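You operate a simulated robot arm through the tools that you are given. There is no shell and no other tool. Be economical: measure what you need, move in short steps, check, and stop when the job is done.

The job below is to be done with a simulated two-armed robot. You get a single attempt, and the scene is never put back.

JOB
Pass the gold tube from hand to hand and fit it in the teal-dot hole.
Fine: comb the white patch of the flat core straight as well and put the orange comb back beside it; leave the other tubes in the rack. Set down upright: orange comb.

Only the result counts: the job must be done as asked and must still hold three seconds after the hand-in. Knocking over, shifting, dropping, spilling or breaking anything else fails it.

ROBOT AND FRAMES
Two 7-joint arms with two-finger parallel grippers on one trunk, on a base that drives. Base frame: it is fixed to the floor where the robot stands at the start and does not move with it; the origin is under the middle of the robot, x ahead of it, y to its left, z up. Readings come in mm, rad, newtons and seconds.
The left shoulder is at the start at [50, 165, 1155], the right one opposite. With the tool pointing down near the work surface each hand reaches from about 240 to 700 mm from the robot's upright axis, wherever it stands, measured 20 degrees to its own side. Places, roughly: orange comb [500, 1250, 750]; teal-dot hole of the white plate [500, -200, 900]; white patch [600, 1500, 900]. Payload 3.91 kg a hand.
Tool frame (each hand has its own): the origin (TCP) lies between the finger pads and is the grasp point; the fingertips stand 30 mm ahead of it; z points along the fingers, y is the line along which they close. Largest opening 110 mm; finger width 20, thickness 10; the body of the gripper, 48 by 112 mm, starts 55 mm behind the TCP.
Orientation is that of the tool frame in the base frame, as [roll, pitch, yaw] about the fixed x, y, z axes, in that order (R = Rz(yaw) Ry(pitch) Rx(roll)). With the fingers straight down and closing along the base's y, the tool's x points along the base's -x, its y along +y and its z along -z.

CONTROLS
- The arms move only by the tool send_rows. It takes "left_moves", "right_moves" or both (then of equal length, played together; a hand with none holds still); each is a list of rows, each a list of 2 entries, a list of its own where there are three numbers: the shift along the tool's x, y, z in units of 50 mm (1.0 is 50 mm), then the turn, a rotation vector about the tool's x, y, z in units of 8 degrees (1.0 is 8 degrees). In form: [[[tx, ty, tz], [ax, ay, az]], ...]. A call has 1 to 20 rows; each row shifts and turns the commanded pose from where the row before left it, along the tool's axes as they then stand. "left_grip" and "right_grip" are, for a hand that has rows, the opening, from 0 (shut) to 1 (fully open), set as the call begins (left out, the last holds). A call with a number of a shift or a turn outside -1 to 1 is refused whole. A row lasts 0.2 s, in which the tool goes at most 50 mm and 0.15 rad; a call with a longer step from one row to the next is refused whole, and so is a gripper value outside its range. A pose out of reach is approached as far as the arm can. The call stops where the force on the tool passes 40 N (or 10 N more than at its start, if that is more) or the arm is blocked; 0.2 s more then pass. Each finger travels about 45 mm/s and halts on what it meets, pressing with about 27 N; the grip force reading is that of the motor and also rises with nothing between the fingers. The clock runs only during rows and for 0.2 s after the last one: add rows that do not move to give the fingers time. The reply holds the time, the measured pose of the TCP, the force on the tool along the base axes, the opening and the grip force, in the units named above and with some noise, with the torque about the TCP (base axes, N m) and any sound that the robot's microphone picked up.
- Cameras (640 x 400 px; columns grow to the right, rows downward): "scene" is now at [115.3, -24.8, 1328.8]; the picture's right is [-0.27, -0.96, 0.00], its down [-0.52, 0.15, -0.84] and it looks along [0.81, -0.23, -0.54] (base axes); focal length 292 px, centre (320, 200). "left" rides on the left gripper at [72, -17, -103] in its tool frame; the picture's right is [0.23, 0.97, 0.00], its down [-0.76, 0.18, -0.62] and it looks along [-0.61, 0.14, 0.78] (tool axes); focal length 222 px, centre (320, 200). "right" rides on the right gripper at [72, 17, -103] in its tool frame; the picture's right is [-0.23, 0.97, 0.00], its down [-0.76, -0.18, -0.62] and it looks along [-0.61, -0.14, 0.78] (tool axes); focal length 222 px, centre (320, 200). There is no depth. A picture from a camera that has moved, and an enlarged one, comes with that camera's place and axes in the base frame and with its lens.
- snapshot(camera): a new picture of that camera. The clock stands still meanwhile.
- slide_trunk(by): slides the trunk up (or, below 0, down) by that many mm; the arms and the scene camera ride with it, the base frame stays. It gives what a move gives, with no picture.
- roll_base(legs): drives the robot by 1 to 6 legs, each [ahead, left, turn to the left] in mm, mm and rad, along the robot's own axes; the way and the turn of a leg run together, so that a leg with both is an arc; at most 1500 mm and 3.142 rad a leg. The arms and the cameras ride along, it lands a little off, and it stops where it bumps. It gives what a move gives.
- pan_tilt(pan, tilt): turns the head with the scene camera to pan (to the left, within 1.396 rad either way) and tilt (down, from -0.506 to 1.204), counted from straight ahead of the robot. It gives what a move gives.
- enlarge(camera, box): a new picture of the part [left, top, right, bottom] of that camera's present view, enlarged. The clock stands still meanwhile.
- hand_in(): hands the job in; it is judged then, once.

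Work in short steps. Places have to be worked out from the pictures, the camera data and where the tool is seen: move nearer, look again, correct. Check each grasp and each placing, and mend what went wrong. You have 120 turns and 108 pictures in all, those below and enlarged ones among them. Open the grippers and draw the arms clear of the work before you hand the job in, unless the task says otherwise; then end with one line.

The tools are called after ">>>" by a JSON object that holds its "api" and its "payload". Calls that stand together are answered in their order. send_rows: Moves the arms, as the interface text tells. Its arguments: {"type":"object","properties":{"left_moves":{"type":"array"},"left_grip":{"type":"number"},"right_moves":{"type":"array"},"right_grip":{"type":"number"}},"required":[]} The other tools are called the same way: slide_trunk (by) slides the trunk up or down; roll_base (legs) drives the base; pan_tilt (pan, tilt) turns the head that bears the scene camera; snapshot (camera) takes a picture; enlarge (camera, box) takes an enlarged picture of a part of a camera's view; hand_in () hands the job in.

At the start:

```text
t: 0.0
left_eef_pos: [478.5, 40.1, 1124.1]
left_tool_rot: [-3.141, 0.0, -3.141]
left_ft_force: [1.0, 0.0, -0.4]
left_torque: [0.0, 0.0, 0.02]
left_width: 110.0
left_finger_force: 0.1
right_eef_pos: [352.0, -328.0, 1143.5]
right_tool_rot: [3.14, 0.001, -3.141]
right_ft_force: [0.4, -0.5, 1.1]
right_torque: [0.05, 0.01, 0.0]
right_width: 110.3
right_finger_force: 0.0
trunk travel left (down, up): [-375.0, 128.0]
robot x, y, heading: [5.7, 1.7, 0.004]
head pan, tilt: [-0.274, 0.574]
```

scene: 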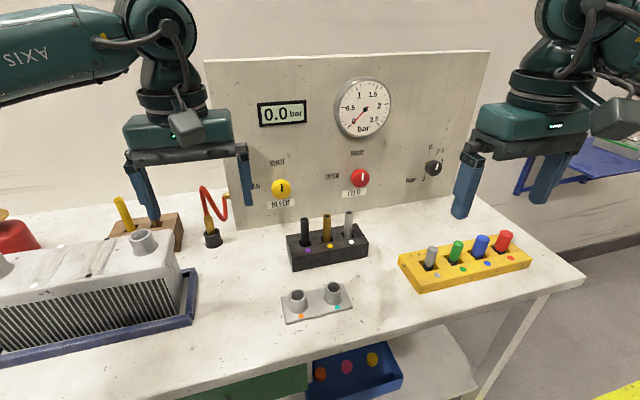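
right: 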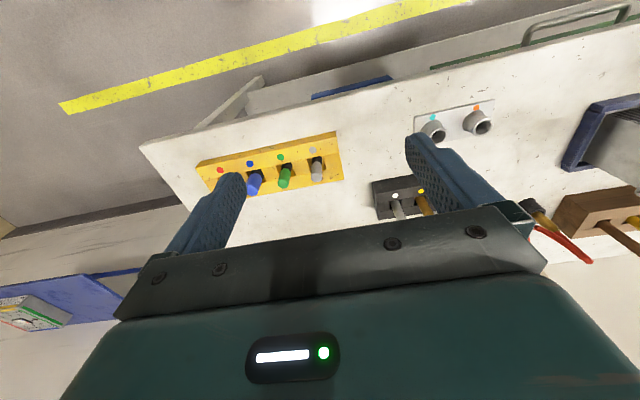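
left: 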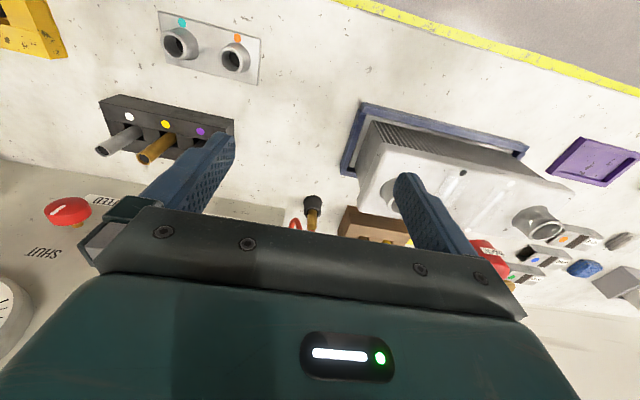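

The gold tube stands in the middle of the black rack, and the white plate has two holes (orange and teal dots). I'll enlarge the view to locate them.

>>> {"api": "enlarge", "payload": {"camera": "scene", "box": [260, 190, 400, 340]}}

>>> {"api": "enlarge", "payload": {"camera": "left", "box": [80, 0, 300, 200]}}

```text
2.67 times, centred on (330, 265) of scene
camera zoom: at [115.3, -24.8, 1328.8], right [-0.27, -0.96, 0.0], down [-0.52, 0.15, -0.84], along [0.81, -0.23, -0.54], focal length 779 px, centre (293, 27)
```

zoom: 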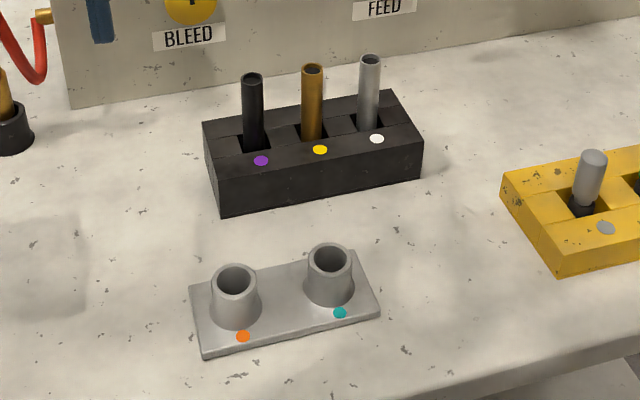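

```text
2.00 times, centred on (190, 100) of left
camera zoom: at [404.7, 22.9, 1229.0], right [-0.23, 0.97, 0.0], down [0.76, 0.18, 0.62], along [0.61, 0.14, -0.78], focal length 444 px, centre (580, 400)
```

zoom: 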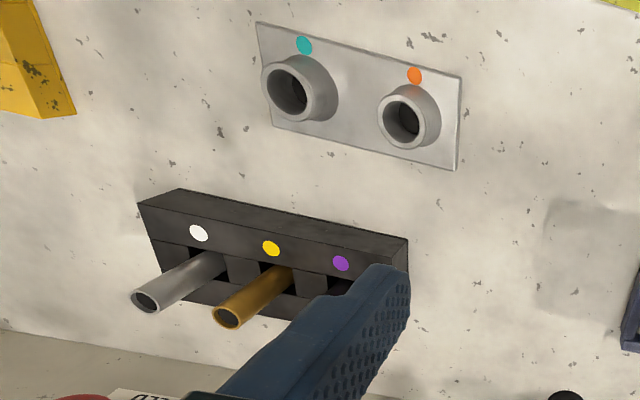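

I triangulate the gold tube top at about (603,-179,958) and the teal socket rim at about (470,-152,889). I'll bring the right hand above the tube, partly opened so it clears the neighbours, and look closer.

>>> {"api": "send_rows", "payload": {"right_moves": [[[-0.717, 0.426, 0.124], [0, 0, 0]], [[-0.717, 0.426, 0.124], [0, 0, 0]], [[-0.717, 0.426, 0.124], [0, 0, 0]], [[-0.717, 0.426, 0.124], [0, 0, 0]], [[-0.717, 0.426, 0.124], [0, 0, 0]], [[-0.717, 0.426, 0.124], [0, 0, 0]], [[-0.717, 0.426, 0.124], [0, 0, 0]], [[0, 0, 0], [0, 0, 0]]], "right_grip": 0.45}}

>>> {"api": "snapshot", "payload": {"camera": "right"}}

>>> {"api": "snapshot", "payload": {"camera": "scene"}}

```text
t: 1.8
left_eef_pos: [478.7, 40.5, 1124.8]
left_tool_rot: [3.142, 0.002, 3.141]
left_ft_force: [-0.2, -1.0, 0.1]
left_torque: [0.0, -0.01, 0.01]
left_width: 110.0
left_finger_force: 0.0
right_eef_pos: [602.2, -181.4, 1102.7]
right_tool_rot: [-3.141, 0.001, -3.141]
right_ft_force: [0.3, 0.1, -0.9]
right_torque: [0.02, -0.01, 0.01]
right_width: 49.5
right_finger_force: 0.0
trunk travel left (down, up): [-375.0, 128.0]
robot x, y, heading: [-0.7, 2.7, -0.0]
head pan, tilt: [-0.274, 0.574]
```

```text
102 pictures are left
camera right: at [529.7, -164.4, 1205.4], right [0.23, 0.97, 0.0], down [0.76, -0.18, 0.62], along [0.61, -0.14, -0.78], focal length 222 px, centre (320, 200)
```

right: 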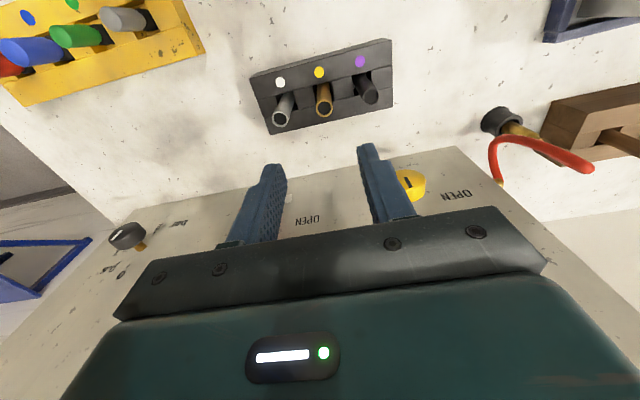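

```text
101 pictures are left
camera scene: at [115.1, -25.2, 1328.8], right [-0.27, -0.96, 0.0], down [-0.52, 0.15, -0.84], along [0.81, -0.23, -0.54], focal length 292 px, centre (320, 200)
```

scene: 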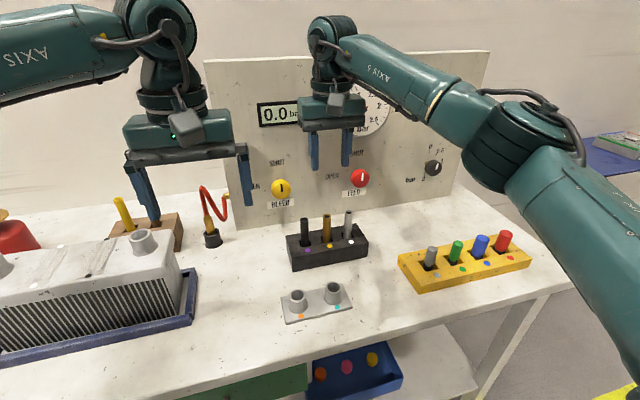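

The tube top refines to about (603,-178,958), right under the hand. I'll descend to TCP z≈946 so the fingers cover only the top 40 mm or so, then close.

>>> {"api": "send_rows", "payload": {"right_moves": [[[0, 0.02, 0.8], [0, 0, 0]], [[0, 0, 0.8], [0, 0, 0]], [[0, 0, 0.5], [0, 0, 0]], [[0, 0, 0.5], [0, 0, 0]], [[0, 0, 0.5], [0, 0, 0]]]}}

>>> {"api": "snapshot", "payload": {"camera": "right"}}

>>> {"api": "enlarge", "payload": {"camera": "scene", "box": [260, 150, 400, 290]}}

```text
t: 3.1
left_eef_pos: [477.5, 41.5, 1123.5]
left_tool_rot: [3.14, 0.0, -3.14]
left_ft_force: [0.7, -0.3, 1.0]
left_torque: [0.03, 0.01, 0.01]
left_width: 110.0
left_finger_force: 0.1
right_eef_pos: [604.5, -177.7, 959.5]
right_tool_rot: [3.133, 0.026, 3.141]
right_ft_force: [-0.6, 1.5, 24.6]
right_torque: [-0.93, 0.06, -0.05]
right_width: 48.6
right_finger_force: 0.1
trunk travel left (down, up): [-375.0, 128.0]
robot x, y, heading: [1.1, -0.4, 0.001]
head pan, tilt: [-0.274, 0.574]
stopped in row 5 (right hand): the force on the tool passed its limit (the readings are from after the stop); the commanded pose is now the measured one
```

```text
100 pictures are left
camera right: at [530.3, -160.7, 1061.5], right [0.23, 0.97, 0.01], down [0.75, -0.18, 0.64], along [0.63, -0.14, -0.77], focal length 222 px, centre (320, 200)
```

right: 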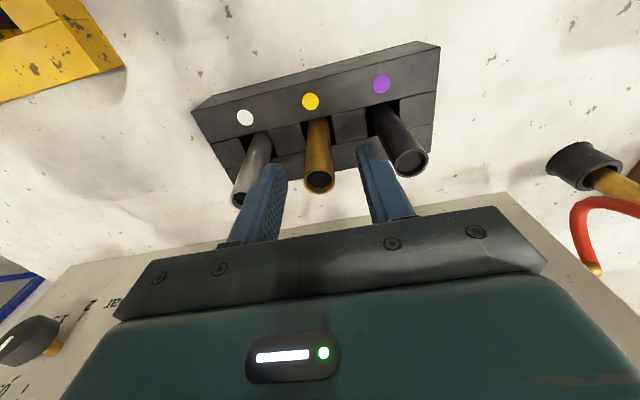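

```text
2.86 times, centred on (330, 220) of scene
camera zoom: at [114.6, -24.4, 1329.0], right [-0.27, -0.96, 0.0], down [-0.52, 0.15, -0.84], along [0.81, -0.23, -0.54], focal length 835 px, centre (291, 143)
```

zoom: 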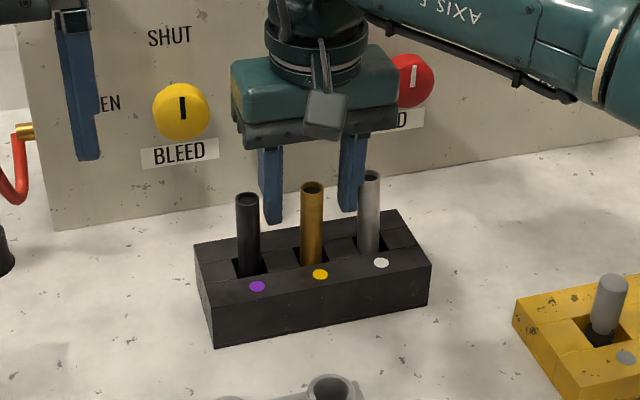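

The -y fingertip touched the white tube's rim (torque says contact ~37 mm to -y); the tube has not visibly moved. I'll lift clear, narrow the opening to about 34 mm, and look.

>>> {"api": "send_rows", "payload": {"right_moves": [[[0, 0, -0.5], [0, 0, 0]], [[0, 0, -0.5], [0, 0, 0]], [[0, 0, 0], [0, 0, 0]], [[0, 0, 0], [0, 0, 0]]], "right_grip": 0.31}}

>>> {"api": "enlarge", "payload": {"camera": "right", "box": [180, 20, 460, 260]}}

>>> {"api": "enlarge", "payload": {"camera": "scene", "box": [260, 150, 400, 290]}}

```text
t: 4.2
left_eef_pos: [478.1, 40.5, 1124.8]
left_tool_rot: [3.141, -0.002, -3.141]
left_ft_force: [0.6, 0.0, -0.9]
left_torque: [-0.05, -0.02, 0.0]
left_width: 110.0
left_finger_force: 0.0
right_eef_pos: [602.4, -177.9, 1003.0]
right_tool_rot: [3.137, 0.016, -3.139]
right_ft_force: [0.2, 0.5, 0.5]
right_torque: [0.02, 0.01, -0.01]
right_width: 33.9
right_finger_force: 0.0
trunk travel left (down, up): [-375.0, 128.0]
robot x, y, heading: [-1.1, -1.6, 0.0]
head pan, tilt: [-0.274, 0.574]
```

```text
1.67 times, centred on (320, 140) of right
camera zoom: at [528.8, -161.0, 1105.9], right [0.23, 0.97, 0.01], down [0.75, -0.18, 0.63], along [0.62, -0.14, -0.77], focal length 370 px, centre (320, 300)
```

zoom: 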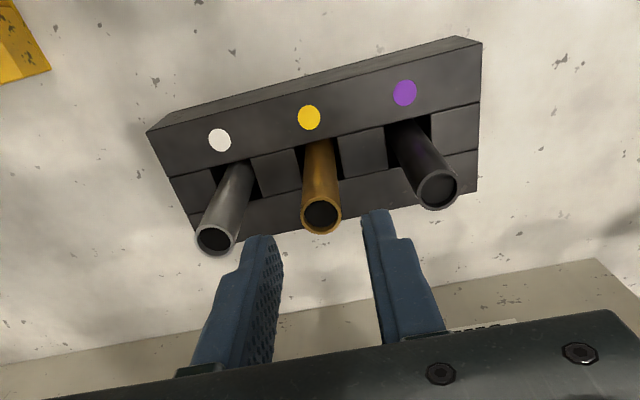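

```text
2.86 times, centred on (330, 220) of scene
camera zoom: at [115.2, -24.6, 1328.8], right [-0.27, -0.96, 0.0], down [-0.52, 0.15, -0.84], along [0.81, -0.23, -0.54], focal length 835 px, centre (291, 143)
```

zoom: 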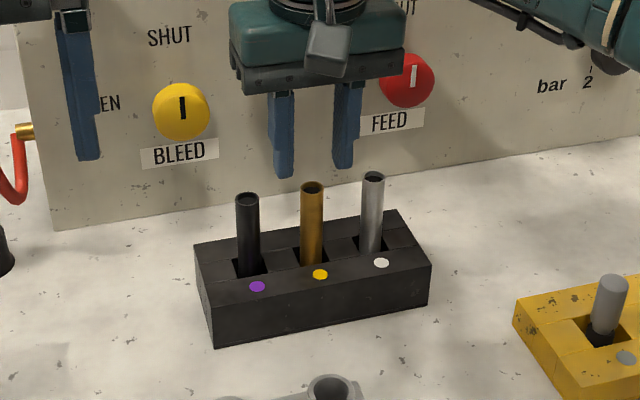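

The fingers have an outward step about 30 mm from the tip, which explains the touch; the tubes stand unchanged. With the narrower opening I straighten the tiny tilt and descend to z≈954.

>>> {"api": "send_rows", "payload": {"right_moves": [[[0, 0.01, 0.2], [0.03, 0.115, 0]], [[0, 0, 0.26], [0, 0, 0]], [[0, 0, 0.26], [0, 0, 0]], [[0, 0, 0.26], [0, 0, 0]], [[0, 0, 0], [0, 0, 0]]]}}

>>> {"api": "enlarge", "payload": {"camera": "right", "box": [180, 20, 460, 260]}}

```text
t: 5.3
left_eef_pos: [477.8, 41.0, 1124.8]
left_tool_rot: [3.141, 0.001, -3.141]
left_ft_force: [-0.2, -0.3, 0.4]
left_torque: [-0.02, 0.02, -0.01]
left_width: 109.9
left_finger_force: 0.1
right_eef_pos: [603.6, -176.1, 955.2]
right_tool_rot: [3.142, -0.001, -3.141]
right_ft_force: [-0.2, -0.1, -0.3]
right_torque: [-0.01, -0.01, 0.01]
right_width: 33.9
right_finger_force: 0.1
trunk travel left (down, up): [-375.0, 128.0]
robot x, y, heading: [0.2, 0.2, -0.002]
head pan, tilt: [-0.274, 0.574]
```

```text
1.67 times, centred on (320, 140) of right
camera zoom: at [531.3, -160.9, 1057.9], right [0.23, 0.97, 0.0], down [0.76, -0.18, 0.62], along [0.61, -0.14, -0.78], focal length 370 px, centre (320, 300)
```

zoom: 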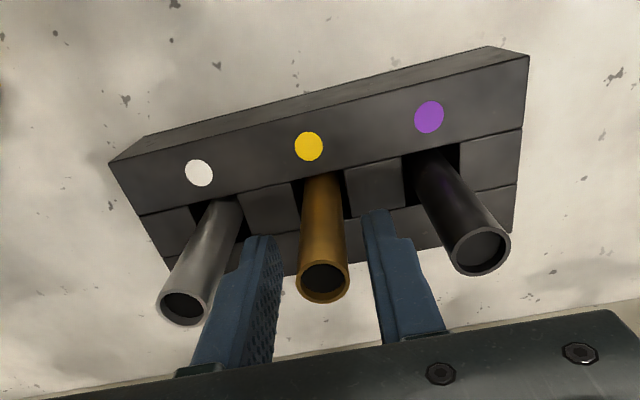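

No contact, tube between the pads. Close the grip.

>>> {"api": "send_rows", "payload": {"right_moves": [[[0, 0, 0], [0, 0, 0]], [[0, 0, 0], [0, 0, 0]], [[0, 0, 0], [0, 0, 0]], [[0, 0, 0], [0, 0, 0]]], "right_grip": 0.0}}

```text
t: 6.3
left_eef_pos: [477.9, 41.1, 1124.2]
left_tool_rot: [-3.141, 0.001, -3.14]
left_ft_force: [0.5, 0.3, -0.1]
left_torque: [0.01, 0.02, -0.03]
left_width: 109.8
left_finger_force: 0.1
right_eef_pos: [603.0, -176.7, 954.7]
right_tool_rot: [3.14, 0.001, -3.14]
right_ft_force: [0.1, -0.2, 0.0]
right_torque: [-0.01, 0.01, 0.0]
right_width: 16.6
right_finger_force: 27.1
trunk travel left (down, up): [-375.0, 128.0]
robot x, y, heading: [1.3, 1.3, 0.0]
head pan, tilt: [-0.274, 0.574]
```

Gripped at 16.6 mm width. Lift straight up 150 mm.

>>> {"api": "send_rows", "payload": {"right_moves": [[[0, 0, -0.3], [0, 0, 0]], [[0, 0, -0.5], [0, 0, 0]], [[0, 0, -0.5], [0, 0, 0]], [[0, 0, -0.5], [0, 0, 0]], [[0, 0, -0.6], [0, 0, 0]], [[0, 0, -0.6], [0, 0, 0]], [[0, 0, 0], [0, 0, 0]]]}}

>>> {"api": "enlarge", "payload": {"camera": "scene", "box": [240, 100, 400, 260]}}

>>> {"api": "snapshot", "payload": {"camera": "left"}}

```text
t: 8.0
left_eef_pos: [477.8, 41.1, 1124.1]
left_tool_rot: [3.141, 0.002, -3.14]
left_ft_force: [-0.1, 0.2, -0.8]
left_torque: [-0.03, -0.01, 0.01]
left_width: 110.2
left_finger_force: 0.1
right_eef_pos: [603.6, -178.3, 1104.7]
right_tool_rot: [-3.14, -0.001, -3.14]
right_ft_force: [-0.4, 0.0, -0.3]
right_torque: [-0.01, -0.02, 0.02]
right_width: 16.9
right_finger_force: 27.2
trunk travel left (down, up): [-375.0, 128.0]
robot x, y, heading: [-1.2, 0.4, 0.001]
head pan, tilt: [-0.274, 0.574]
```

```text
2.50 times, centred on (320, 180) of scene
camera zoom: at [115.4, -24.8, 1328.7], right [-0.27, -0.96, 0.0], down [-0.52, 0.15, -0.84], along [0.81, -0.23, -0.54], focal length 731 px, centre (320, 250)
```

zoom: 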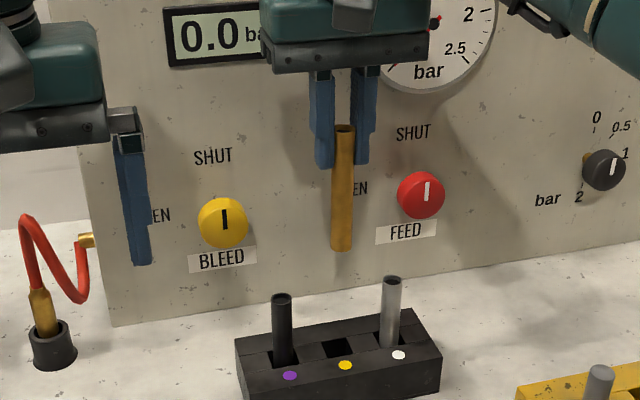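

```text
94 pictures are left
camera left: at [404.7, 22.9, 1228.9], right [-0.23, 0.97, 0.0], down [0.76, 0.18, 0.62], along [0.61, 0.14, -0.78], focal length 222 px, centre (320, 200)
```

left: 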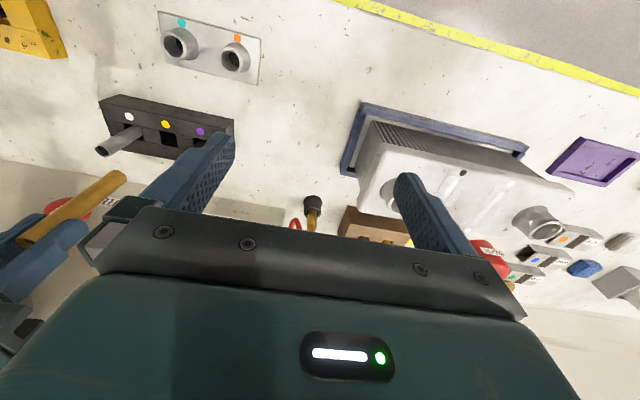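

The tube is about 108 mm long with some 75 mm free below the right fingers. I'll turn the left hand in place to point right and 30° below horizontal (closing along x, camera below), ready to receive it.

>>> {"api": "send_rows", "payload": {"left_moves": [[[0, 0, 0], [0, 0, 0.9375]], [[0, 0, 0], [0, 0, 0.9375]], [[0, 0, 0], [0, 0, 0.9375]], [[0, 0, 0], [0, 0, 0.9375]], [[0, 0, 0], [0, 0, 0.9375]], [[0, 0, 0], [0, 0, 0.9375]], [[0, 0, 0], [0, 0, 0.9375]], [[0, 0, 0], [0, 0, 0.9375]], [[0, 0, 0], [0, 0, 0.9375]], [[0, 0, 0], [0, 0, 0.9375]], [[0, 0, 0], [0, 0, 0.9375]], [[0, 0, 0], [0, 0, 0.9375]], [[0, 0, 0], [0, 0, 0]]]}}

>>> {"api": "send_rows", "payload": {"right_moves": [[[0.4, 0.1, -0.1], [0, 0, 0]], [[0.4, 0.1, -0.1], [0, 0, 0]], [[0.4, 0.1, -0.1], [0, 0, 0]], [[0.4, 0.1, -0.1], [0, 0, 0]], [[0.4, 0.1, -0.1], [0, 0, 0]], [[0.4, 0.06, -0.2], [0, 0, 0]], [[0, 0, 0], [0, 0, 0]]]}}

```text
t: 10.8
left_eef_pos: [373.0, 26.1, 1119.9]
left_tool_rot: [3.141, 0.001, 1.707]
left_ft_force: [0.3, -0.1, -0.5]
left_torque: [0.01, 0.01, 0.0]
left_width: 109.9
left_finger_force: 0.1
left hand out of reach, approached as far as the arm can: row 9, 10, 11, 12
right_eef_pos: [604.2, -178.1, 1106.2]
right_tool_rot: [3.142, 0.0, -3.14]
right_ft_force: [1.4, 0.7, -1.4]
right_torque: [0.03, 0.0, -0.01]
right_width: 16.6
right_finger_force: 26.9
trunk travel left (down, up): [-375.0, 128.0]
robot x, y, heading: [-2.4, -0.7, 0.004]
head pan, tilt: [-0.274, 0.574]
```

```text
t: 12.3
left_eef_pos: [373.9, 26.5, 1118.9]
left_tool_rot: [3.14, 0.0, 1.706]
left_ft_force: [0.4, 0.2, 0.6]
left_torque: [0.04, 0.01, 0.0]
left_width: 109.8
left_finger_force: 0.0
right_eef_pos: [482.9, -149.2, 1139.8]
right_tool_rot: [-3.141, 0.0, -3.142]
right_ft_force: [0.0, 0.3, -0.4]
right_torque: [0.05, -0.02, 0.01]
right_width: 16.0
right_finger_force: 27.0
trunk travel left (down, up): [-375.0, 128.0]
robot x, y, heading: [-1.3, 0.4, -0.0]
head pan, tilt: [-0.274, 0.574]
```

The left arm hits a wrist limit with that yaw in the pointing-down pose. I'll see whether adding the tilt brings it back within reach.

>>> {"api": "send_rows", "payload": {"left_moves": [[[0, 0, 0], [0, -0.9375, 0]], [[0, 0, 0], [0, -0.9375, 0]], [[0, 0, 0], [0, -0.9375, 0]], [[0, 0, 0], [0, -0.9375, 0]], [[0, 0, 0], [0, -0.9375, 0]], [[0, 0, 0], [0, -0.9375, 0]], [[0, 0, 0], [0, -0.9375, 0]], [[0, 0, 0], [0, -0.9375, 0]], [[0, 0, 0], [0, 0, 0]]]}}

>>> {"api": "snapshot", "payload": {"camera": "scene"}}

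```text
t: 14.3
left_eef_pos: [375.9, 1.0, 1132.2]
left_tool_rot: [-3.138, 0.394, 1.713]
left_ft_force: [-0.2, -0.8, 0.5]
left_torque: [-0.03, 0.02, -0.01]
left_width: 110.3
left_finger_force: 0.0
left hand out of reach, approached as far as the arm can: row 2, 3, 4, 5, 6, 7, 8
right_eef_pos: [484.2, -150.0, 1140.6]
right_tool_rot: [3.141, 0.0, -3.14]
right_ft_force: [-0.1, 0.6, -0.6]
right_torque: [-0.01, 0.01, 0.0]
right_width: 16.3
right_finger_force: 26.7
trunk travel left (down, up): [-375.0, 128.0]
robot x, y, heading: [-0.7, 2.2, 0.001]
head pan, tilt: [-0.274, 0.574]
```

```text
93 pictures are left
camera scene: at [115.3, -24.7, 1328.8], right [-0.27, -0.96, 0.0], down [-0.52, 0.15, -0.84], along [0.81, -0.23, -0.54], focal length 292 px, centre (320, 200)
```

scene: 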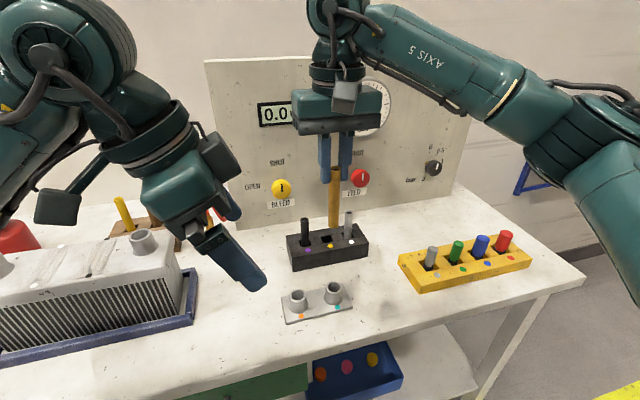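

The limit remains, so instead I'll have the left hand point forward and 30° down (closing along y, camera below), a natural posture. First undo the turns.

>>> {"api": "send_rows", "payload": {"left_moves": [[[0, 0, 0], [0, 0.9375, 0]], [[0, 0, 0], [0, 0.9375, 0]], [[0, 0, 0], [0, 0.9375, 0]], [[0, 0, 0], [0, 0.9375, 0]], [[0, 0, 0], [0, 0.9375, 0]], [[0, 0, 0], [0, 0.9375, 0]], [[0, 0, 0], [0, 0.9375, 0]], [[0, 0, 0], [0, 0.9375, 0]], [[0, 0, 0], [0, 0, -0.9375]], [[0, 0, 0], [0, 0, -0.9375]], [[0, 0, 0], [0, 0, -0.9375]], [[0, 0, 0], [0, 0, -0.9375]], [[0, 0, 0], [0, 0, -0.9375]], [[0, 0, 0], [0, 0, -0.9375]], [[0, 0, 0], [0, 0, -0.9375]], [[0, 0, 0], [0, 0, -0.9375]], [[0, 0, 0], [0, 0, -0.9375]], [[0, 0, 0], [0, 0, -0.9375]], [[0, 0, 0], [0, 0, -0.9375]], [[0, 0, 0], [0, 0, -0.9375]]]}}

```text
t: 18.6
left_eef_pos: [320.1, 3.4, 1107.6]
left_tool_rot: [2.49, -0.002, -2.996]
left_ft_force: [-0.2, 0.3, 0.1]
left_torque: [-0.01, 0.0, 0.06]
left_width: 110.0
left_finger_force: 0.2
left hand out of reach, approached as far as the arm can: row 5, 6, 7, 8
right_eef_pos: [483.5, -150.6, 1141.1]
right_tool_rot: [3.141, 0.001, -3.141]
right_ft_force: [0.8, 0.5, 0.0]
right_torque: [0.0, -0.02, -0.01]
right_width: 16.5
right_finger_force: 27.0
trunk travel left (down, up): [-375.0, 128.0]
robot x, y, heading: [-2.6, 0.2, -0.0]
head pan, tilt: [-0.274, 0.574]
```

Now at a clamped pose; I correct the roll and yaw while moving forward, then tilt 60° so the fingers point forward and down.

>>> {"api": "send_rows", "payload": {"left_moves": [[[-0.4, 0, 0], [0.932, 0, 0]], [[-0.4, 0, 0], [0.932, 0, 0]], [[-0.4, 0, 0], [0.932, 0, 0]], [[-0.4, 0, 0], [0.932, 0, 0]], [[-0.4, 0, 0], [0.932, 0, 0]], [[-0.4, 0, -0.4], [0, 0, 0.521]], [[0, 0, -0.4], [0, 0, 0.521]], [[0, 0, 0], [0, -0.9375, 0]], [[0, 0, 0], [0, -0.9375, 0]], [[0, 0, 0], [0, -0.9375, 0]], [[0, 0, 0], [0, -0.9375, 0]], [[0, 0, 0], [0, -0.9375, 0]], [[0, 0, 0], [0, -0.9375, 0]], [[0, 0, 0], [0, -0.9375, 0]], [[0, 0, 0], [0, -0.9375, 0]], [[0, 0, 0], [0, 0, 0]]]}}

>>> {"api": "snapshot", "payload": {"camera": "scene"}}

```text
t: 21.9
left_eef_pos: [440.4, 21.1, 1147.2]
left_tool_rot: [3.14, 1.045, 3.138]
left_ft_force: [-0.7, -1.0, -0.5]
left_torque: [0.04, 0.05, 0.0]
left_width: 109.9
left_finger_force: 0.1
right_eef_pos: [483.4, -149.1, 1140.2]
right_tool_rot: [-3.14, 0.001, -3.14]
right_ft_force: [0.3, -0.1, -0.6]
right_torque: [0.03, 0.0, 0.04]
right_width: 16.5
right_finger_force: 26.6
trunk travel left (down, up): [-375.0, 128.0]
robot x, y, heading: [0.4, 0.5, 0.003]
head pan, tilt: [-0.274, 0.574]
```

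```text
92 pictures are left
camera scene: at [115.3, -24.6, 1328.8], right [-0.27, -0.96, 0.0], down [-0.52, 0.15, -0.84], along [0.81, -0.23, -0.54], focal length 292 px, centre (320, 200)
```

scene: 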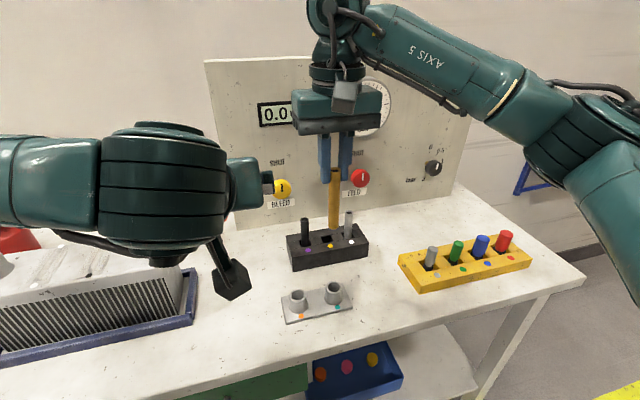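

The forward-pointing pose is reachable. I back off 30 mm and shift sideways to y≈-150, then look with the left camera.

>>> {"api": "send_rows", "payload": {"left_moves": [[[0.3, 0, -0.52], [0, 0, 0]], [[0, -0.855, 0], [0, 0, 0]], [[0, -0.855, 0], [0, 0, 0]], [[0, -0.855, 0], [0, 0, 0]], [[0, -0.855, 0], [0, 0, 0]], [[0, 0, 0], [0, 0, 0]]]}}

>>> {"api": "snapshot", "payload": {"camera": "left"}}

>>> {"api": "snapshot", "payload": {"camera": "scene"}}

```text
t: 23.4
left_eef_pos: [410.4, -149.5, 1145.2]
left_tool_rot: [3.14, 1.043, 3.137]
left_ft_force: [0.7, -0.3, -1.1]
left_torque: [0.03, 0.01, -0.02]
left_width: 109.8
left_finger_force: 0.1
right_eef_pos: [484.0, -149.0, 1140.0]
right_tool_rot: [3.141, -0.001, -3.14]
right_ft_force: [0.1, 0.6, -0.9]
right_torque: [-0.02, 0.01, -0.02]
right_width: 16.5
right_finger_force: 27.4
trunk travel left (down, up): [-375.0, 128.0]
robot x, y, heading: [-0.4, -1.1, -0.0]
head pan, tilt: [-0.274, 0.574]
```

```text
91 pictures are left
camera left: at [283.5, -167.2, 1135.6], right [-0.11, 0.97, -0.2], down [-0.15, 0.18, 0.97], along [0.98, 0.14, 0.13], focal length 222 px, centre (320, 200)
```

left: 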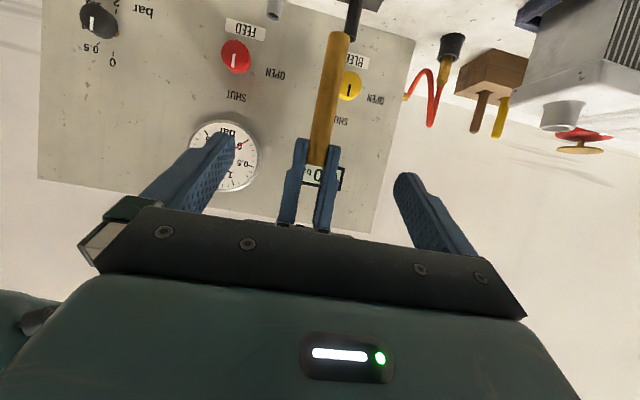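

```text
90 pictures are left
camera scene: at [115.4, -24.2, 1328.8], right [-0.27, -0.96, 0.0], down [-0.52, 0.15, -0.84], along [0.81, -0.23, -0.54], focal length 292 px, centre (320, 200)
```

scene: 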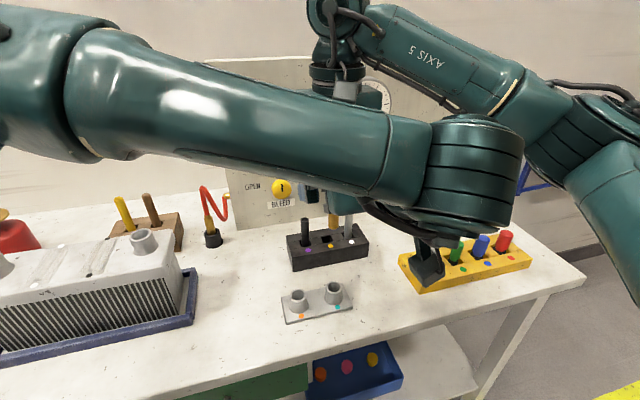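

The tube hangs centred between the left fingers. I move the left hand in along its approach to grip ~58 mm below the tube's top.

>>> {"api": "send_rows", "payload": {"left_moves": [[[0.29, 0, 0], [0, 0, 0]], [[0, 0, 0.5], [0, 0, 0]], [[0, 0, 0.5], [0, 0, 0]], [[0, 0, 0.566], [0, 0, 0]], [[0, 0, 0], [0, 0, 0]]]}}

>>> {"api": "snapshot", "payload": {"camera": "left"}}

>>> {"api": "snapshot", "payload": {"camera": "right"}}

```text
t: 24.6
left_eef_pos: [470.2, -151.9, 1095.4]
left_tool_rot: [3.139, 1.045, 3.136]
left_ft_force: [-0.7, -0.3, 0.1]
left_torque: [0.03, 0.0, 0.0]
left_width: 110.1
left_finger_force: 0.0
right_eef_pos: [484.1, -149.6, 1139.8]
right_tool_rot: [3.141, 0.002, -3.141]
right_ft_force: [-0.3, -0.8, -1.0]
right_torque: [0.02, 0.0, -0.01]
right_width: 16.5
right_finger_force: 27.5
trunk travel left (down, up): [-375.0, 128.0]
robot x, y, heading: [-2.0, -0.3, 0.002]
head pan, tilt: [-0.274, 0.574]
```

```text
89 pictures are left
camera left: at [343.5, -169.2, 1085.3], right [-0.11, 0.97, -0.2], down [-0.15, 0.18, 0.97], along [0.98, 0.14, 0.13], focal length 222 px, centre (320, 200)
```

left: 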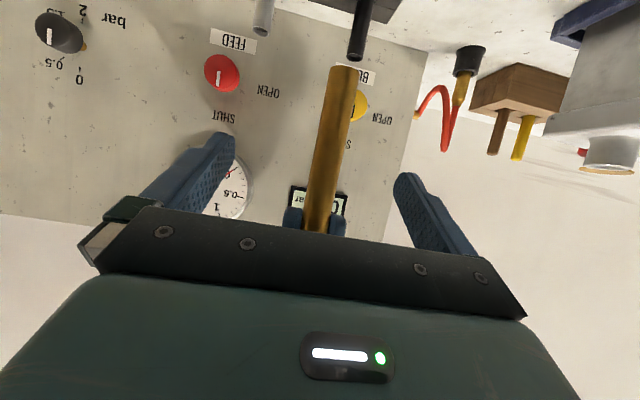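

```text
88 pictures are left
camera right: at [411.6, -132.7, 1244.6], right [0.23, 0.97, 0.0], down [0.76, -0.18, 0.62], along [0.61, -0.14, -0.78], focal length 222 px, centre (320, 200)
```

right: 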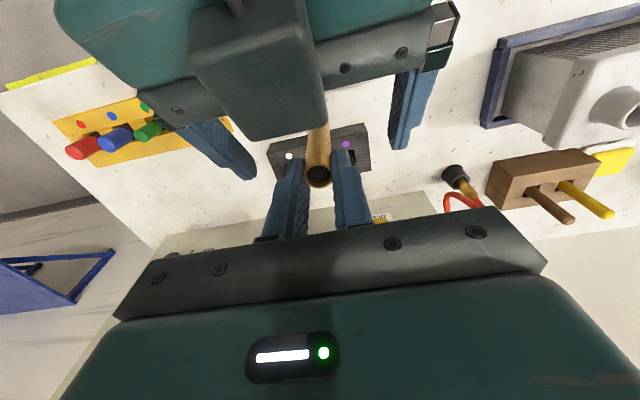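

Tube lies between the left fingers, no contact. Close the left hand.

>>> {"api": "send_rows", "payload": {"left_moves": [[[0, 0, 0], [0, 0, 0]], [[0, 0, 0], [0, 0, 0]], [[0, 0, 0], [0, 0, 0]], [[0, 0, 0], [0, 0, 0]], [[0, 0, 0], [0, 0, 0]], [[0, 0, 0], [0, 0, 0]], [[0, 0, 0], [0, 0, 0]]], "left_grip": 0.0}}

>>> {"api": "snapshot", "payload": {"camera": "left"}}

```text
t: 26.1
left_eef_pos: [470.3, -151.4, 1095.8]
left_tool_rot: [3.137, 1.043, 3.139]
left_ft_force: [-3.0, 11.2, 0.1]
left_torque: [-0.2, -0.06, 0.13]
left_width: 16.7
left_finger_force: 26.5
right_eef_pos: [483.4, -150.5, 1139.2]
right_tool_rot: [-3.14, 0.001, 3.139]
right_ft_force: [2.4, -12.0, -0.1]
right_torque: [-0.35, -0.11, 0.06]
right_width: 16.5
right_finger_force: 27.2
trunk travel left (down, up): [-375.0, 128.0]
robot x, y, heading: [-0.5, 0.4, 0.002]
head pan, tilt: [-0.274, 0.574]
```

```text
87 pictures are left
camera left: at [343.8, -168.7, 1085.3], right [-0.11, 0.97, -0.19], down [-0.15, 0.18, 0.97], along [0.98, 0.14, 0.13], focal length 222 px, centre (320, 200)
```

left: 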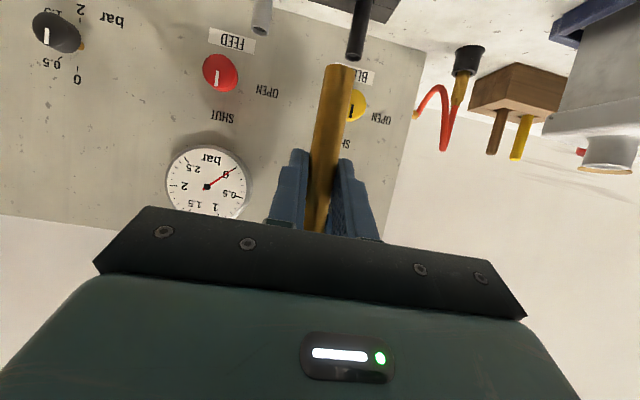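

Both hands hold the tube. I relieve the small side load by a 1.5 mm shift and then open the right hand and lift it away upward.

>>> {"api": "send_rows", "payload": {"left_moves": [[[0, 0.03, 0], [0, 0, 0]], [[0, 0, 0], [0, 0, 0]]]}}

>>> {"api": "send_rows", "payload": {"right_moves": [[[0, 0, 0], [0, 0, 0]], [[0, 0, 0], [0, 0, 0]], [[0, 0, 0], [0, 0, 0]], [[0, 0, -0.4], [0, 0, 0]], [[0, 0, -0.6], [0, 0, 0]], [[0, 0, -0.8], [0, 0, 0]], [[0, 0, -0.8], [0, 0, 0]], [[0, 0, 0], [0, 0, 0]]], "right_grip": 0.4}}

>>> {"api": "snapshot", "payload": {"camera": "right"}}

>>> {"api": "snapshot", "payload": {"camera": "left"}}

```text
t: 26.8
left_eef_pos: [469.9, -149.3, 1094.4]
left_tool_rot: [3.138, 1.043, 3.137]
left_ft_force: [-1.6, 8.9, 0.2]
left_torque: [-0.11, -0.05, 0.14]
left_width: 16.8
left_finger_force: 27.0
right_eef_pos: [484.5, -148.6, 1140.4]
right_tool_rot: [3.141, 0.0, -3.139]
right_ft_force: [1.5, -10.4, 0.5]
right_torque: [-0.31, -0.02, 0.04]
right_width: 16.3
right_finger_force: 26.8
trunk travel left (down, up): [-375.0, 128.0]
robot x, y, heading: [-1.9, 0.4, -0.003]
head pan, tilt: [-0.274, 0.574]
```

```text
t: 28.6
left_eef_pos: [471.3, -151.0, 1094.8]
left_tool_rot: [3.14, 1.044, 3.137]
left_ft_force: [-0.2, -0.5, -0.3]
left_torque: [-0.02, -0.01, -0.02]
left_width: 16.4
left_finger_force: 27.0
right_eef_pos: [482.6, -150.0, 1270.8]
right_tool_rot: [3.14, -0.002, 3.14]
right_ft_force: [0.9, -0.2, 0.6]
right_torque: [-0.01, 0.02, 0.02]
right_width: 43.9
right_finger_force: 0.0
trunk travel left (down, up): [-375.0, 128.0]
robot x, y, heading: [-1.4, 1.3, -0.004]
head pan, tilt: [-0.274, 0.574]
```

```text
86 pictures are left
camera right: at [410.8, -133.8, 1375.0], right [0.23, 0.97, 0.0], down [0.76, -0.18, 0.62], along [0.61, -0.14, -0.78], focal length 222 px, centre (320, 200)
```

right: 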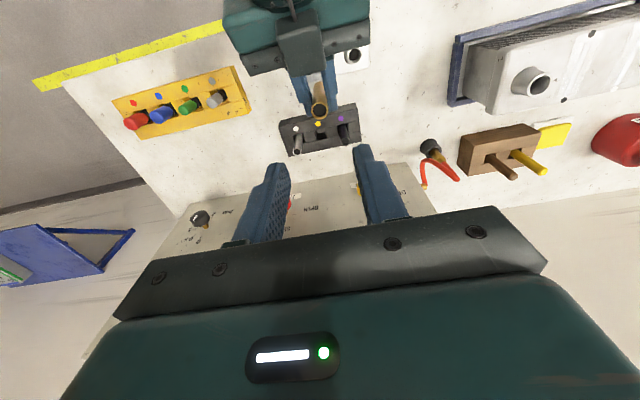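

```text
85 pictures are left
camera left: at [343.6, -167.8, 1085.2], right [-0.11, 0.97, -0.2], down [-0.15, 0.18, 0.97], along [0.98, 0.14, 0.13], focal length 222 px, centre (320, 200)
```

left: 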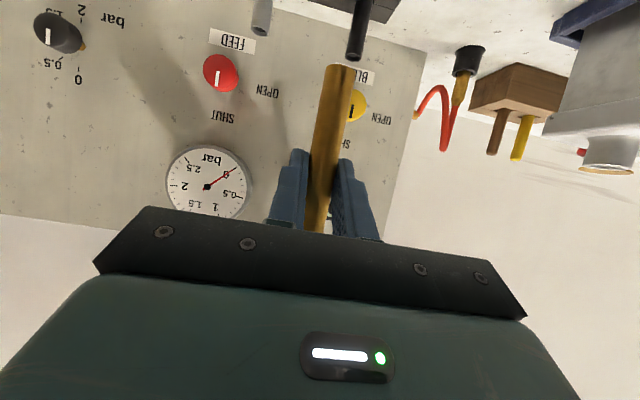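

The hand-over worked. I'll move the right hand aside to the right so its camera gives a second good view of the socket.

>>> {"api": "send_rows", "payload": {"right_moves": [[[0, -0.8, 0], [0, 0, 0]], [[0, -0.8, 0], [0, 0, 0]], [[0, -0.8, 0], [0, 0, 0]], [[0, -0.8, 0], [0, 0, 0]], [[0.5, -0.5, 0.4], [0, 0, 0]], [[0.5, -0.3, 0.4], [0, 0, 0]], [[0.5, 0, 0.4], [0, 0, 0]], [[0, 0, 0], [0, 0, 0]]]}}

>>> {"api": "snapshot", "payload": {"camera": "right"}}

>>> {"api": "enlarge", "payload": {"camera": "scene", "box": [270, 260, 370, 340]}}

```text
t: 30.4
left_eef_pos: [470.4, -149.6, 1094.2]
left_tool_rot: [3.14, 1.044, 3.136]
left_ft_force: [0.5, 0.0, -0.1]
left_torque: [0.02, 0.0, 0.01]
left_width: 16.7
left_finger_force: 26.7
right_eef_pos: [407.6, -349.0, 1207.7]
right_tool_rot: [-3.14, 0.0, -3.139]
right_ft_force: [0.0, -0.4, -0.5]
right_torque: [-0.02, 0.0, 0.0]
right_width: 44.0
right_finger_force: 0.0
trunk travel left (down, up): [-375.0, 128.0]
robot x, y, heading: [-1.9, 1.0, 0.001]
head pan, tilt: [-0.274, 0.574]
```

```text
84 pictures are left
camera right: at [335.9, -332.7, 1311.2], right [0.23, 0.97, 0.0], down [0.76, -0.18, 0.62], along [0.61, -0.14, -0.78], focal length 222 px, centre (320, 200)
```

right: 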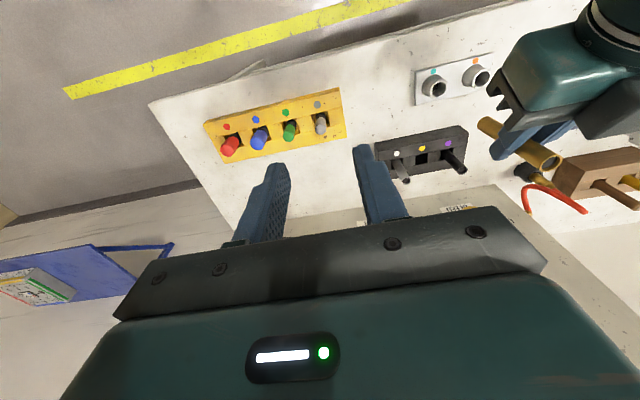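

```text
5.00 times, centred on (320, 300) of scene
camera zoom: at [115.4, -24.5, 1328.8], right [-0.27, -0.96, 0.0], down [-0.52, 0.15, -0.84], along [0.81, -0.23, -0.54], focal length 1461 px, centre (320, -300)
```

zoom: 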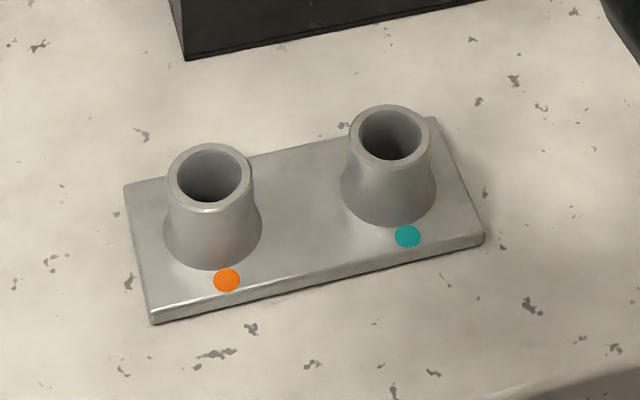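

Good views of the socket (hole ≈23 mm, tube 16.5 mm). I enlarge the right camera's view to triangulate it and the tube in hand.

>>> {"api": "enlarge", "payload": {"camera": "right", "box": [400, 40, 580, 180]}}

```text
2.86 times, centred on (490, 110) of right
camera zoom: at [335.9, -332.7, 1311.2], right [0.23, 0.97, 0.0], down [0.76, -0.18, 0.62], along [0.61, -0.14, -0.78], focal length 635 px, centre (-166, 457)
```

zoom: 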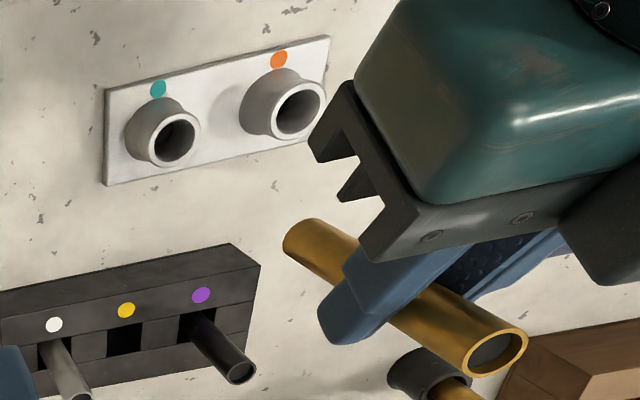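

Socket rim centre estimates average to (472.6,-151.7,~887); the tube bottom is near (484,-151,1030). I move the left hand above the socket, stopping the tube bottom ~12 mm above the rim.

>>> {"api": "send_rows", "payload": {"left_moves": [[[0.5915, -0.004, 0.2755], [0, 0, 0]], [[0.5915, -0.004, 0.2755], [0, 0, 0]], [[0.5915, -0.004, 0.2755], [0, 0, 0]], [[0.5915, -0.004, 0.2755], [0, 0, 0]], [[0, 0, 0], [0, 0, 0]]]}}

>>> {"api": "snapshot", "payload": {"camera": "left"}}

>>> {"api": "enlarge", "payload": {"camera": "right", "box": [400, 40, 540, 160]}}

>>> {"api": "snapshot", "payload": {"camera": "scene"}}

```text
t: 31.6
left_eef_pos: [456.4, -150.8, 963.2]
left_tool_rot: [3.139, 1.043, 3.136]
left_ft_force: [0.2, -0.2, 0.4]
left_torque: [-0.02, 0.0, -0.02]
left_width: 17.0
left_finger_force: 26.7
right_eef_pos: [408.0, -349.8, 1207.9]
right_tool_rot: [-3.142, 0.0, -3.139]
right_ft_force: [-0.1, 0.2, -0.2]
right_torque: [-0.02, 0.03, -0.04]
right_width: 44.0
right_finger_force: 0.0
trunk travel left (down, up): [-375.0, 128.0]
robot x, y, heading: [-2.6, 0.9, 0.001]
head pan, tilt: [-0.274, 0.574]
```

```text
81 pictures are left
camera left: at [331.2, -168.2, 952.9], right [-0.11, 0.97, -0.2], down [-0.15, 0.18, 0.97], along [0.98, 0.14, 0.13], focal length 222 px, centre (320, 200)
```

left: 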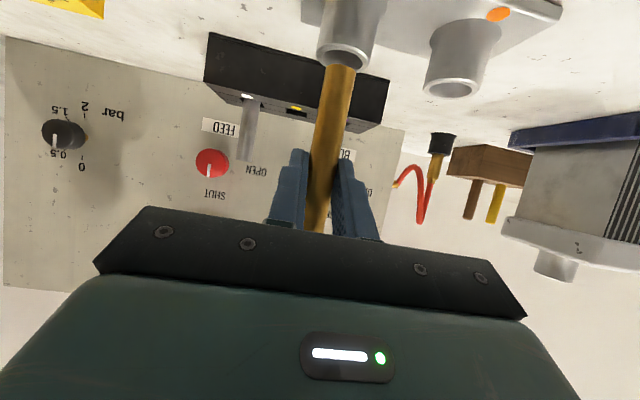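

```text
3.33 times, centred on (470, 100) of right
camera zoom: at [336.0, -332.7, 1311.5], right [0.23, 0.97, 0.0], down [0.76, -0.18, 0.62], along [0.61, -0.14, -0.78], focal length 740 px, centre (-180, 533)
```

zoom: 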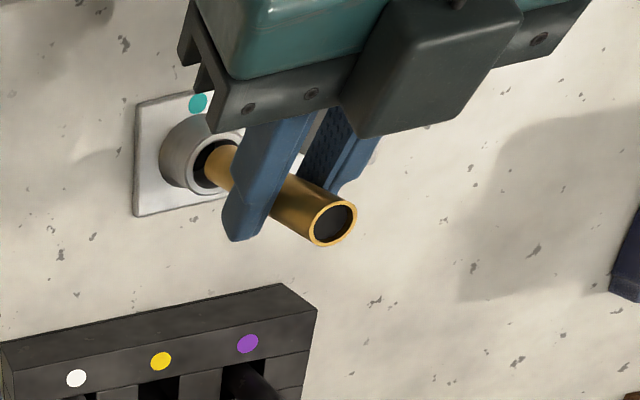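

```text
79 pictures are left
camera scene: at [115.3, -24.6, 1328.8], right [-0.27, -0.96, 0.0], down [-0.52, 0.15, -0.84], along [0.81, -0.23, -0.54], focal length 292 px, centre (320, 200)
```

scene: 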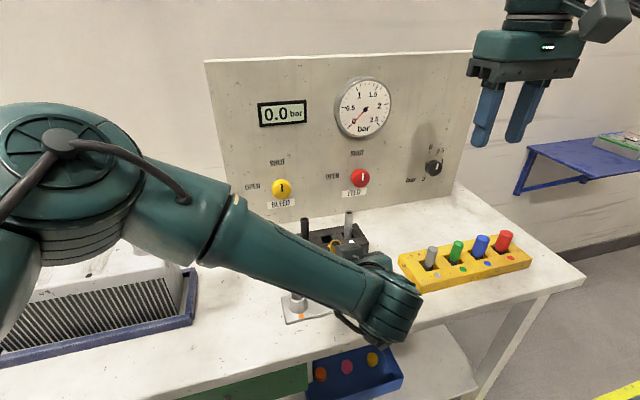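

I need a closer look at tube bottom versus hole from the left camera.

>>> {"api": "enlarge", "payload": {"camera": "left", "box": [270, 0, 410, 120]}}

```text
3.33 times, centred on (340, 60) of left
camera zoom: at [331.2, -168.2, 952.9], right [-0.11, 0.97, -0.2], down [-0.15, 0.18, 0.97], along [0.98, 0.14, 0.13], focal length 740 px, centre (253, 667)
```

zoom: 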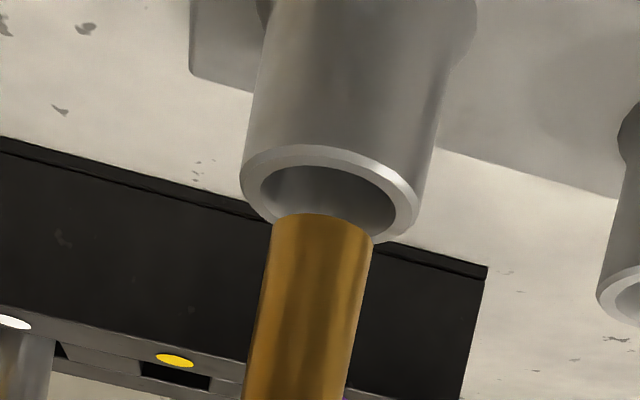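

Laterally aligned within about 1 mm. I check fore-aft alignment from the right camera at high magnification.

>>> {"api": "enlarge", "payload": {"camera": "right", "box": [435, 65, 515, 115]}}

```text
8.00 times, centred on (475, 90) of right
camera zoom: at [336.0, -332.7, 1311.5], right [0.23, 0.97, 0.0], down [0.76, -0.18, 0.62], along [0.61, -0.14, -0.78], focal length 1777 px, centre (-920, 1080)
```

zoom: 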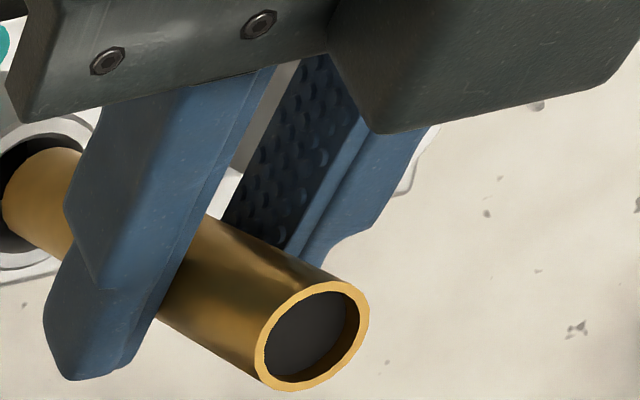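

Shift the crop to include the whole rim.

>>> {"api": "enlarge", "payload": {"camera": "right", "box": [420, 65, 480, 105]}}

```text
10.00 times, centred on (450, 85) of right
camera zoom: at [336.0, -332.7, 1311.5], right [0.23, 0.97, 0.0], down [0.76, -0.18, 0.62], along [0.61, -0.14, -0.78], focal length 2221 px, centre (-980, 1350)
```

zoom: 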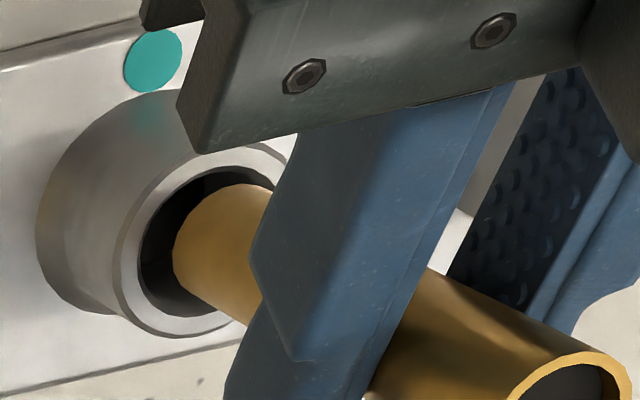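

Alignment is good fore-aft as well. I lower slowly by 24 mm.

>>> {"api": "send_rows", "payload": {"left_moves": [[[0.0693, 0, 0.04], [0, 0, 0]], [[0.0693, 0, 0.04], [0, 0, 0]], [[0.0693, 0, 0.04], [0, 0, 0]], [[0.0693, 0, 0.04], [0, 0, 0]], [[0.0693, 0, 0.04], [0, 0, 0]], [[0.0693, 0, 0.04], [0, 0, 0]], [[0, 0, 0], [0, 0, 0]]]}}

>>> {"api": "enlarge", "payload": {"camera": "left", "box": [270, 0, 410, 120]}}

```text
t: 33.1
left_eef_pos: [458.0, -150.4, 940.4]
left_tool_rot: [3.139, 1.045, 3.137]
left_ft_force: [-0.2, 0.3, 0.6]
left_torque: [0.0, 0.0, 0.0]
left_width: 16.7
left_finger_force: 27.3
right_eef_pos: [407.9, -349.4, 1207.0]
right_tool_rot: [-3.141, 0.0, -3.139]
right_ft_force: [0.9, 1.0, 0.1]
right_torque: [-0.01, 0.02, 0.0]
right_width: 43.9
right_finger_force: 0.0
trunk travel left (down, up): [-375.0, 128.0]
robot x, y, heading: [0.5, 0.8, 0.0]
head pan, tilt: [-0.274, 0.574]
```

```text
3.33 times, centred on (340, 60) of left
camera zoom: at [331.5, -167.5, 930.8], right [-0.11, 0.97, -0.2], down [-0.15, 0.18, 0.97], along [0.98, 0.14, 0.13], focal length 740 px, centre (253, 667)
```

zoom: 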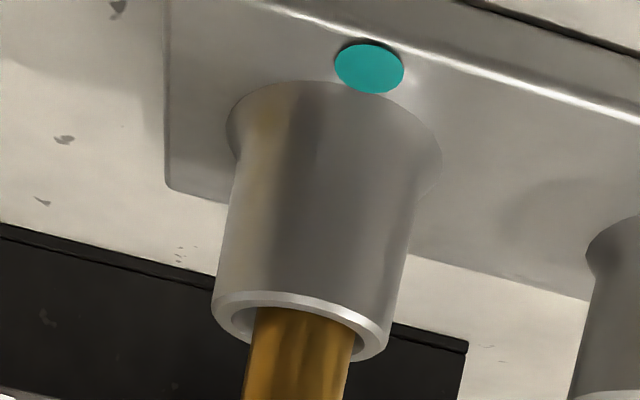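

The tube has entered the socket without force. Continue down with a tiny +y correction.

>>> {"api": "send_rows", "payload": {"left_moves": [[[0.0693, 0.01, 0.04], [0, 0, 0]], [[0.0693, 0, 0.04], [0, 0, 0]], [[0.0693, 0, 0.04], [0, 0, 0]], [[0.0693, 0, 0.04], [0, 0, 0]], [[0.0693, 0, 0.04], [0, 0, 0]], [[0, 0, 0], [0, 0, 0]]]}}

>>> {"api": "snapshot", "payload": {"camera": "left"}}

>>> {"api": "enlarge", "payload": {"camera": "right", "box": [400, 40, 540, 160]}}

```text
t: 34.5
left_eef_pos: [458.8, -149.6, 922.9]
left_tool_rot: [-3.139, 1.052, 3.141]
left_ft_force: [0.6, -1.6, 21.3]
left_torque: [-0.04, -0.31, 0.01]
left_width: 16.9
left_finger_force: 27.3
right_eef_pos: [406.3, -348.4, 1208.7]
right_tool_rot: [3.14, 0.003, -3.14]
right_ft_force: [-0.6, 0.0, -1.1]
right_torque: [-0.02, 0.0, 0.0]
right_width: 43.7
right_finger_force: 0.0
trunk travel left (down, up): [-375.0, 128.0]
robot x, y, heading: [1.6, -0.4, 0.001]
head pan, tilt: [-0.274, 0.574]
```

```text
74 pictures are left
camera left: at [332.4, -167.1, 912.8], right [-0.11, 0.97, -0.2], down [-0.16, 0.18, 0.97], along [0.98, 0.14, 0.14], focal length 222 px, centre (320, 200)
```

left: 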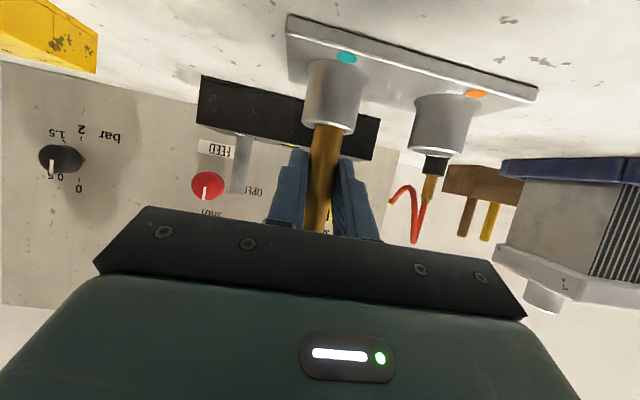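

```text
3.33 times, centred on (470, 100) of right
camera zoom: at [334.4, -332.3, 1312.4], right [0.23, 0.97, 0.0], down [0.76, -0.18, 0.62], along [0.61, -0.14, -0.78], focal length 740 px, centre (-180, 533)
```

zoom: 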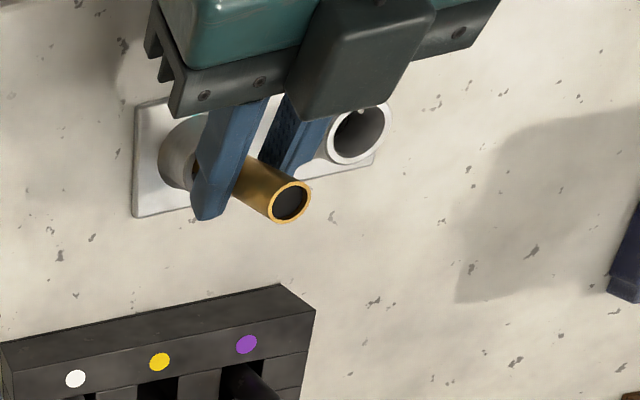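

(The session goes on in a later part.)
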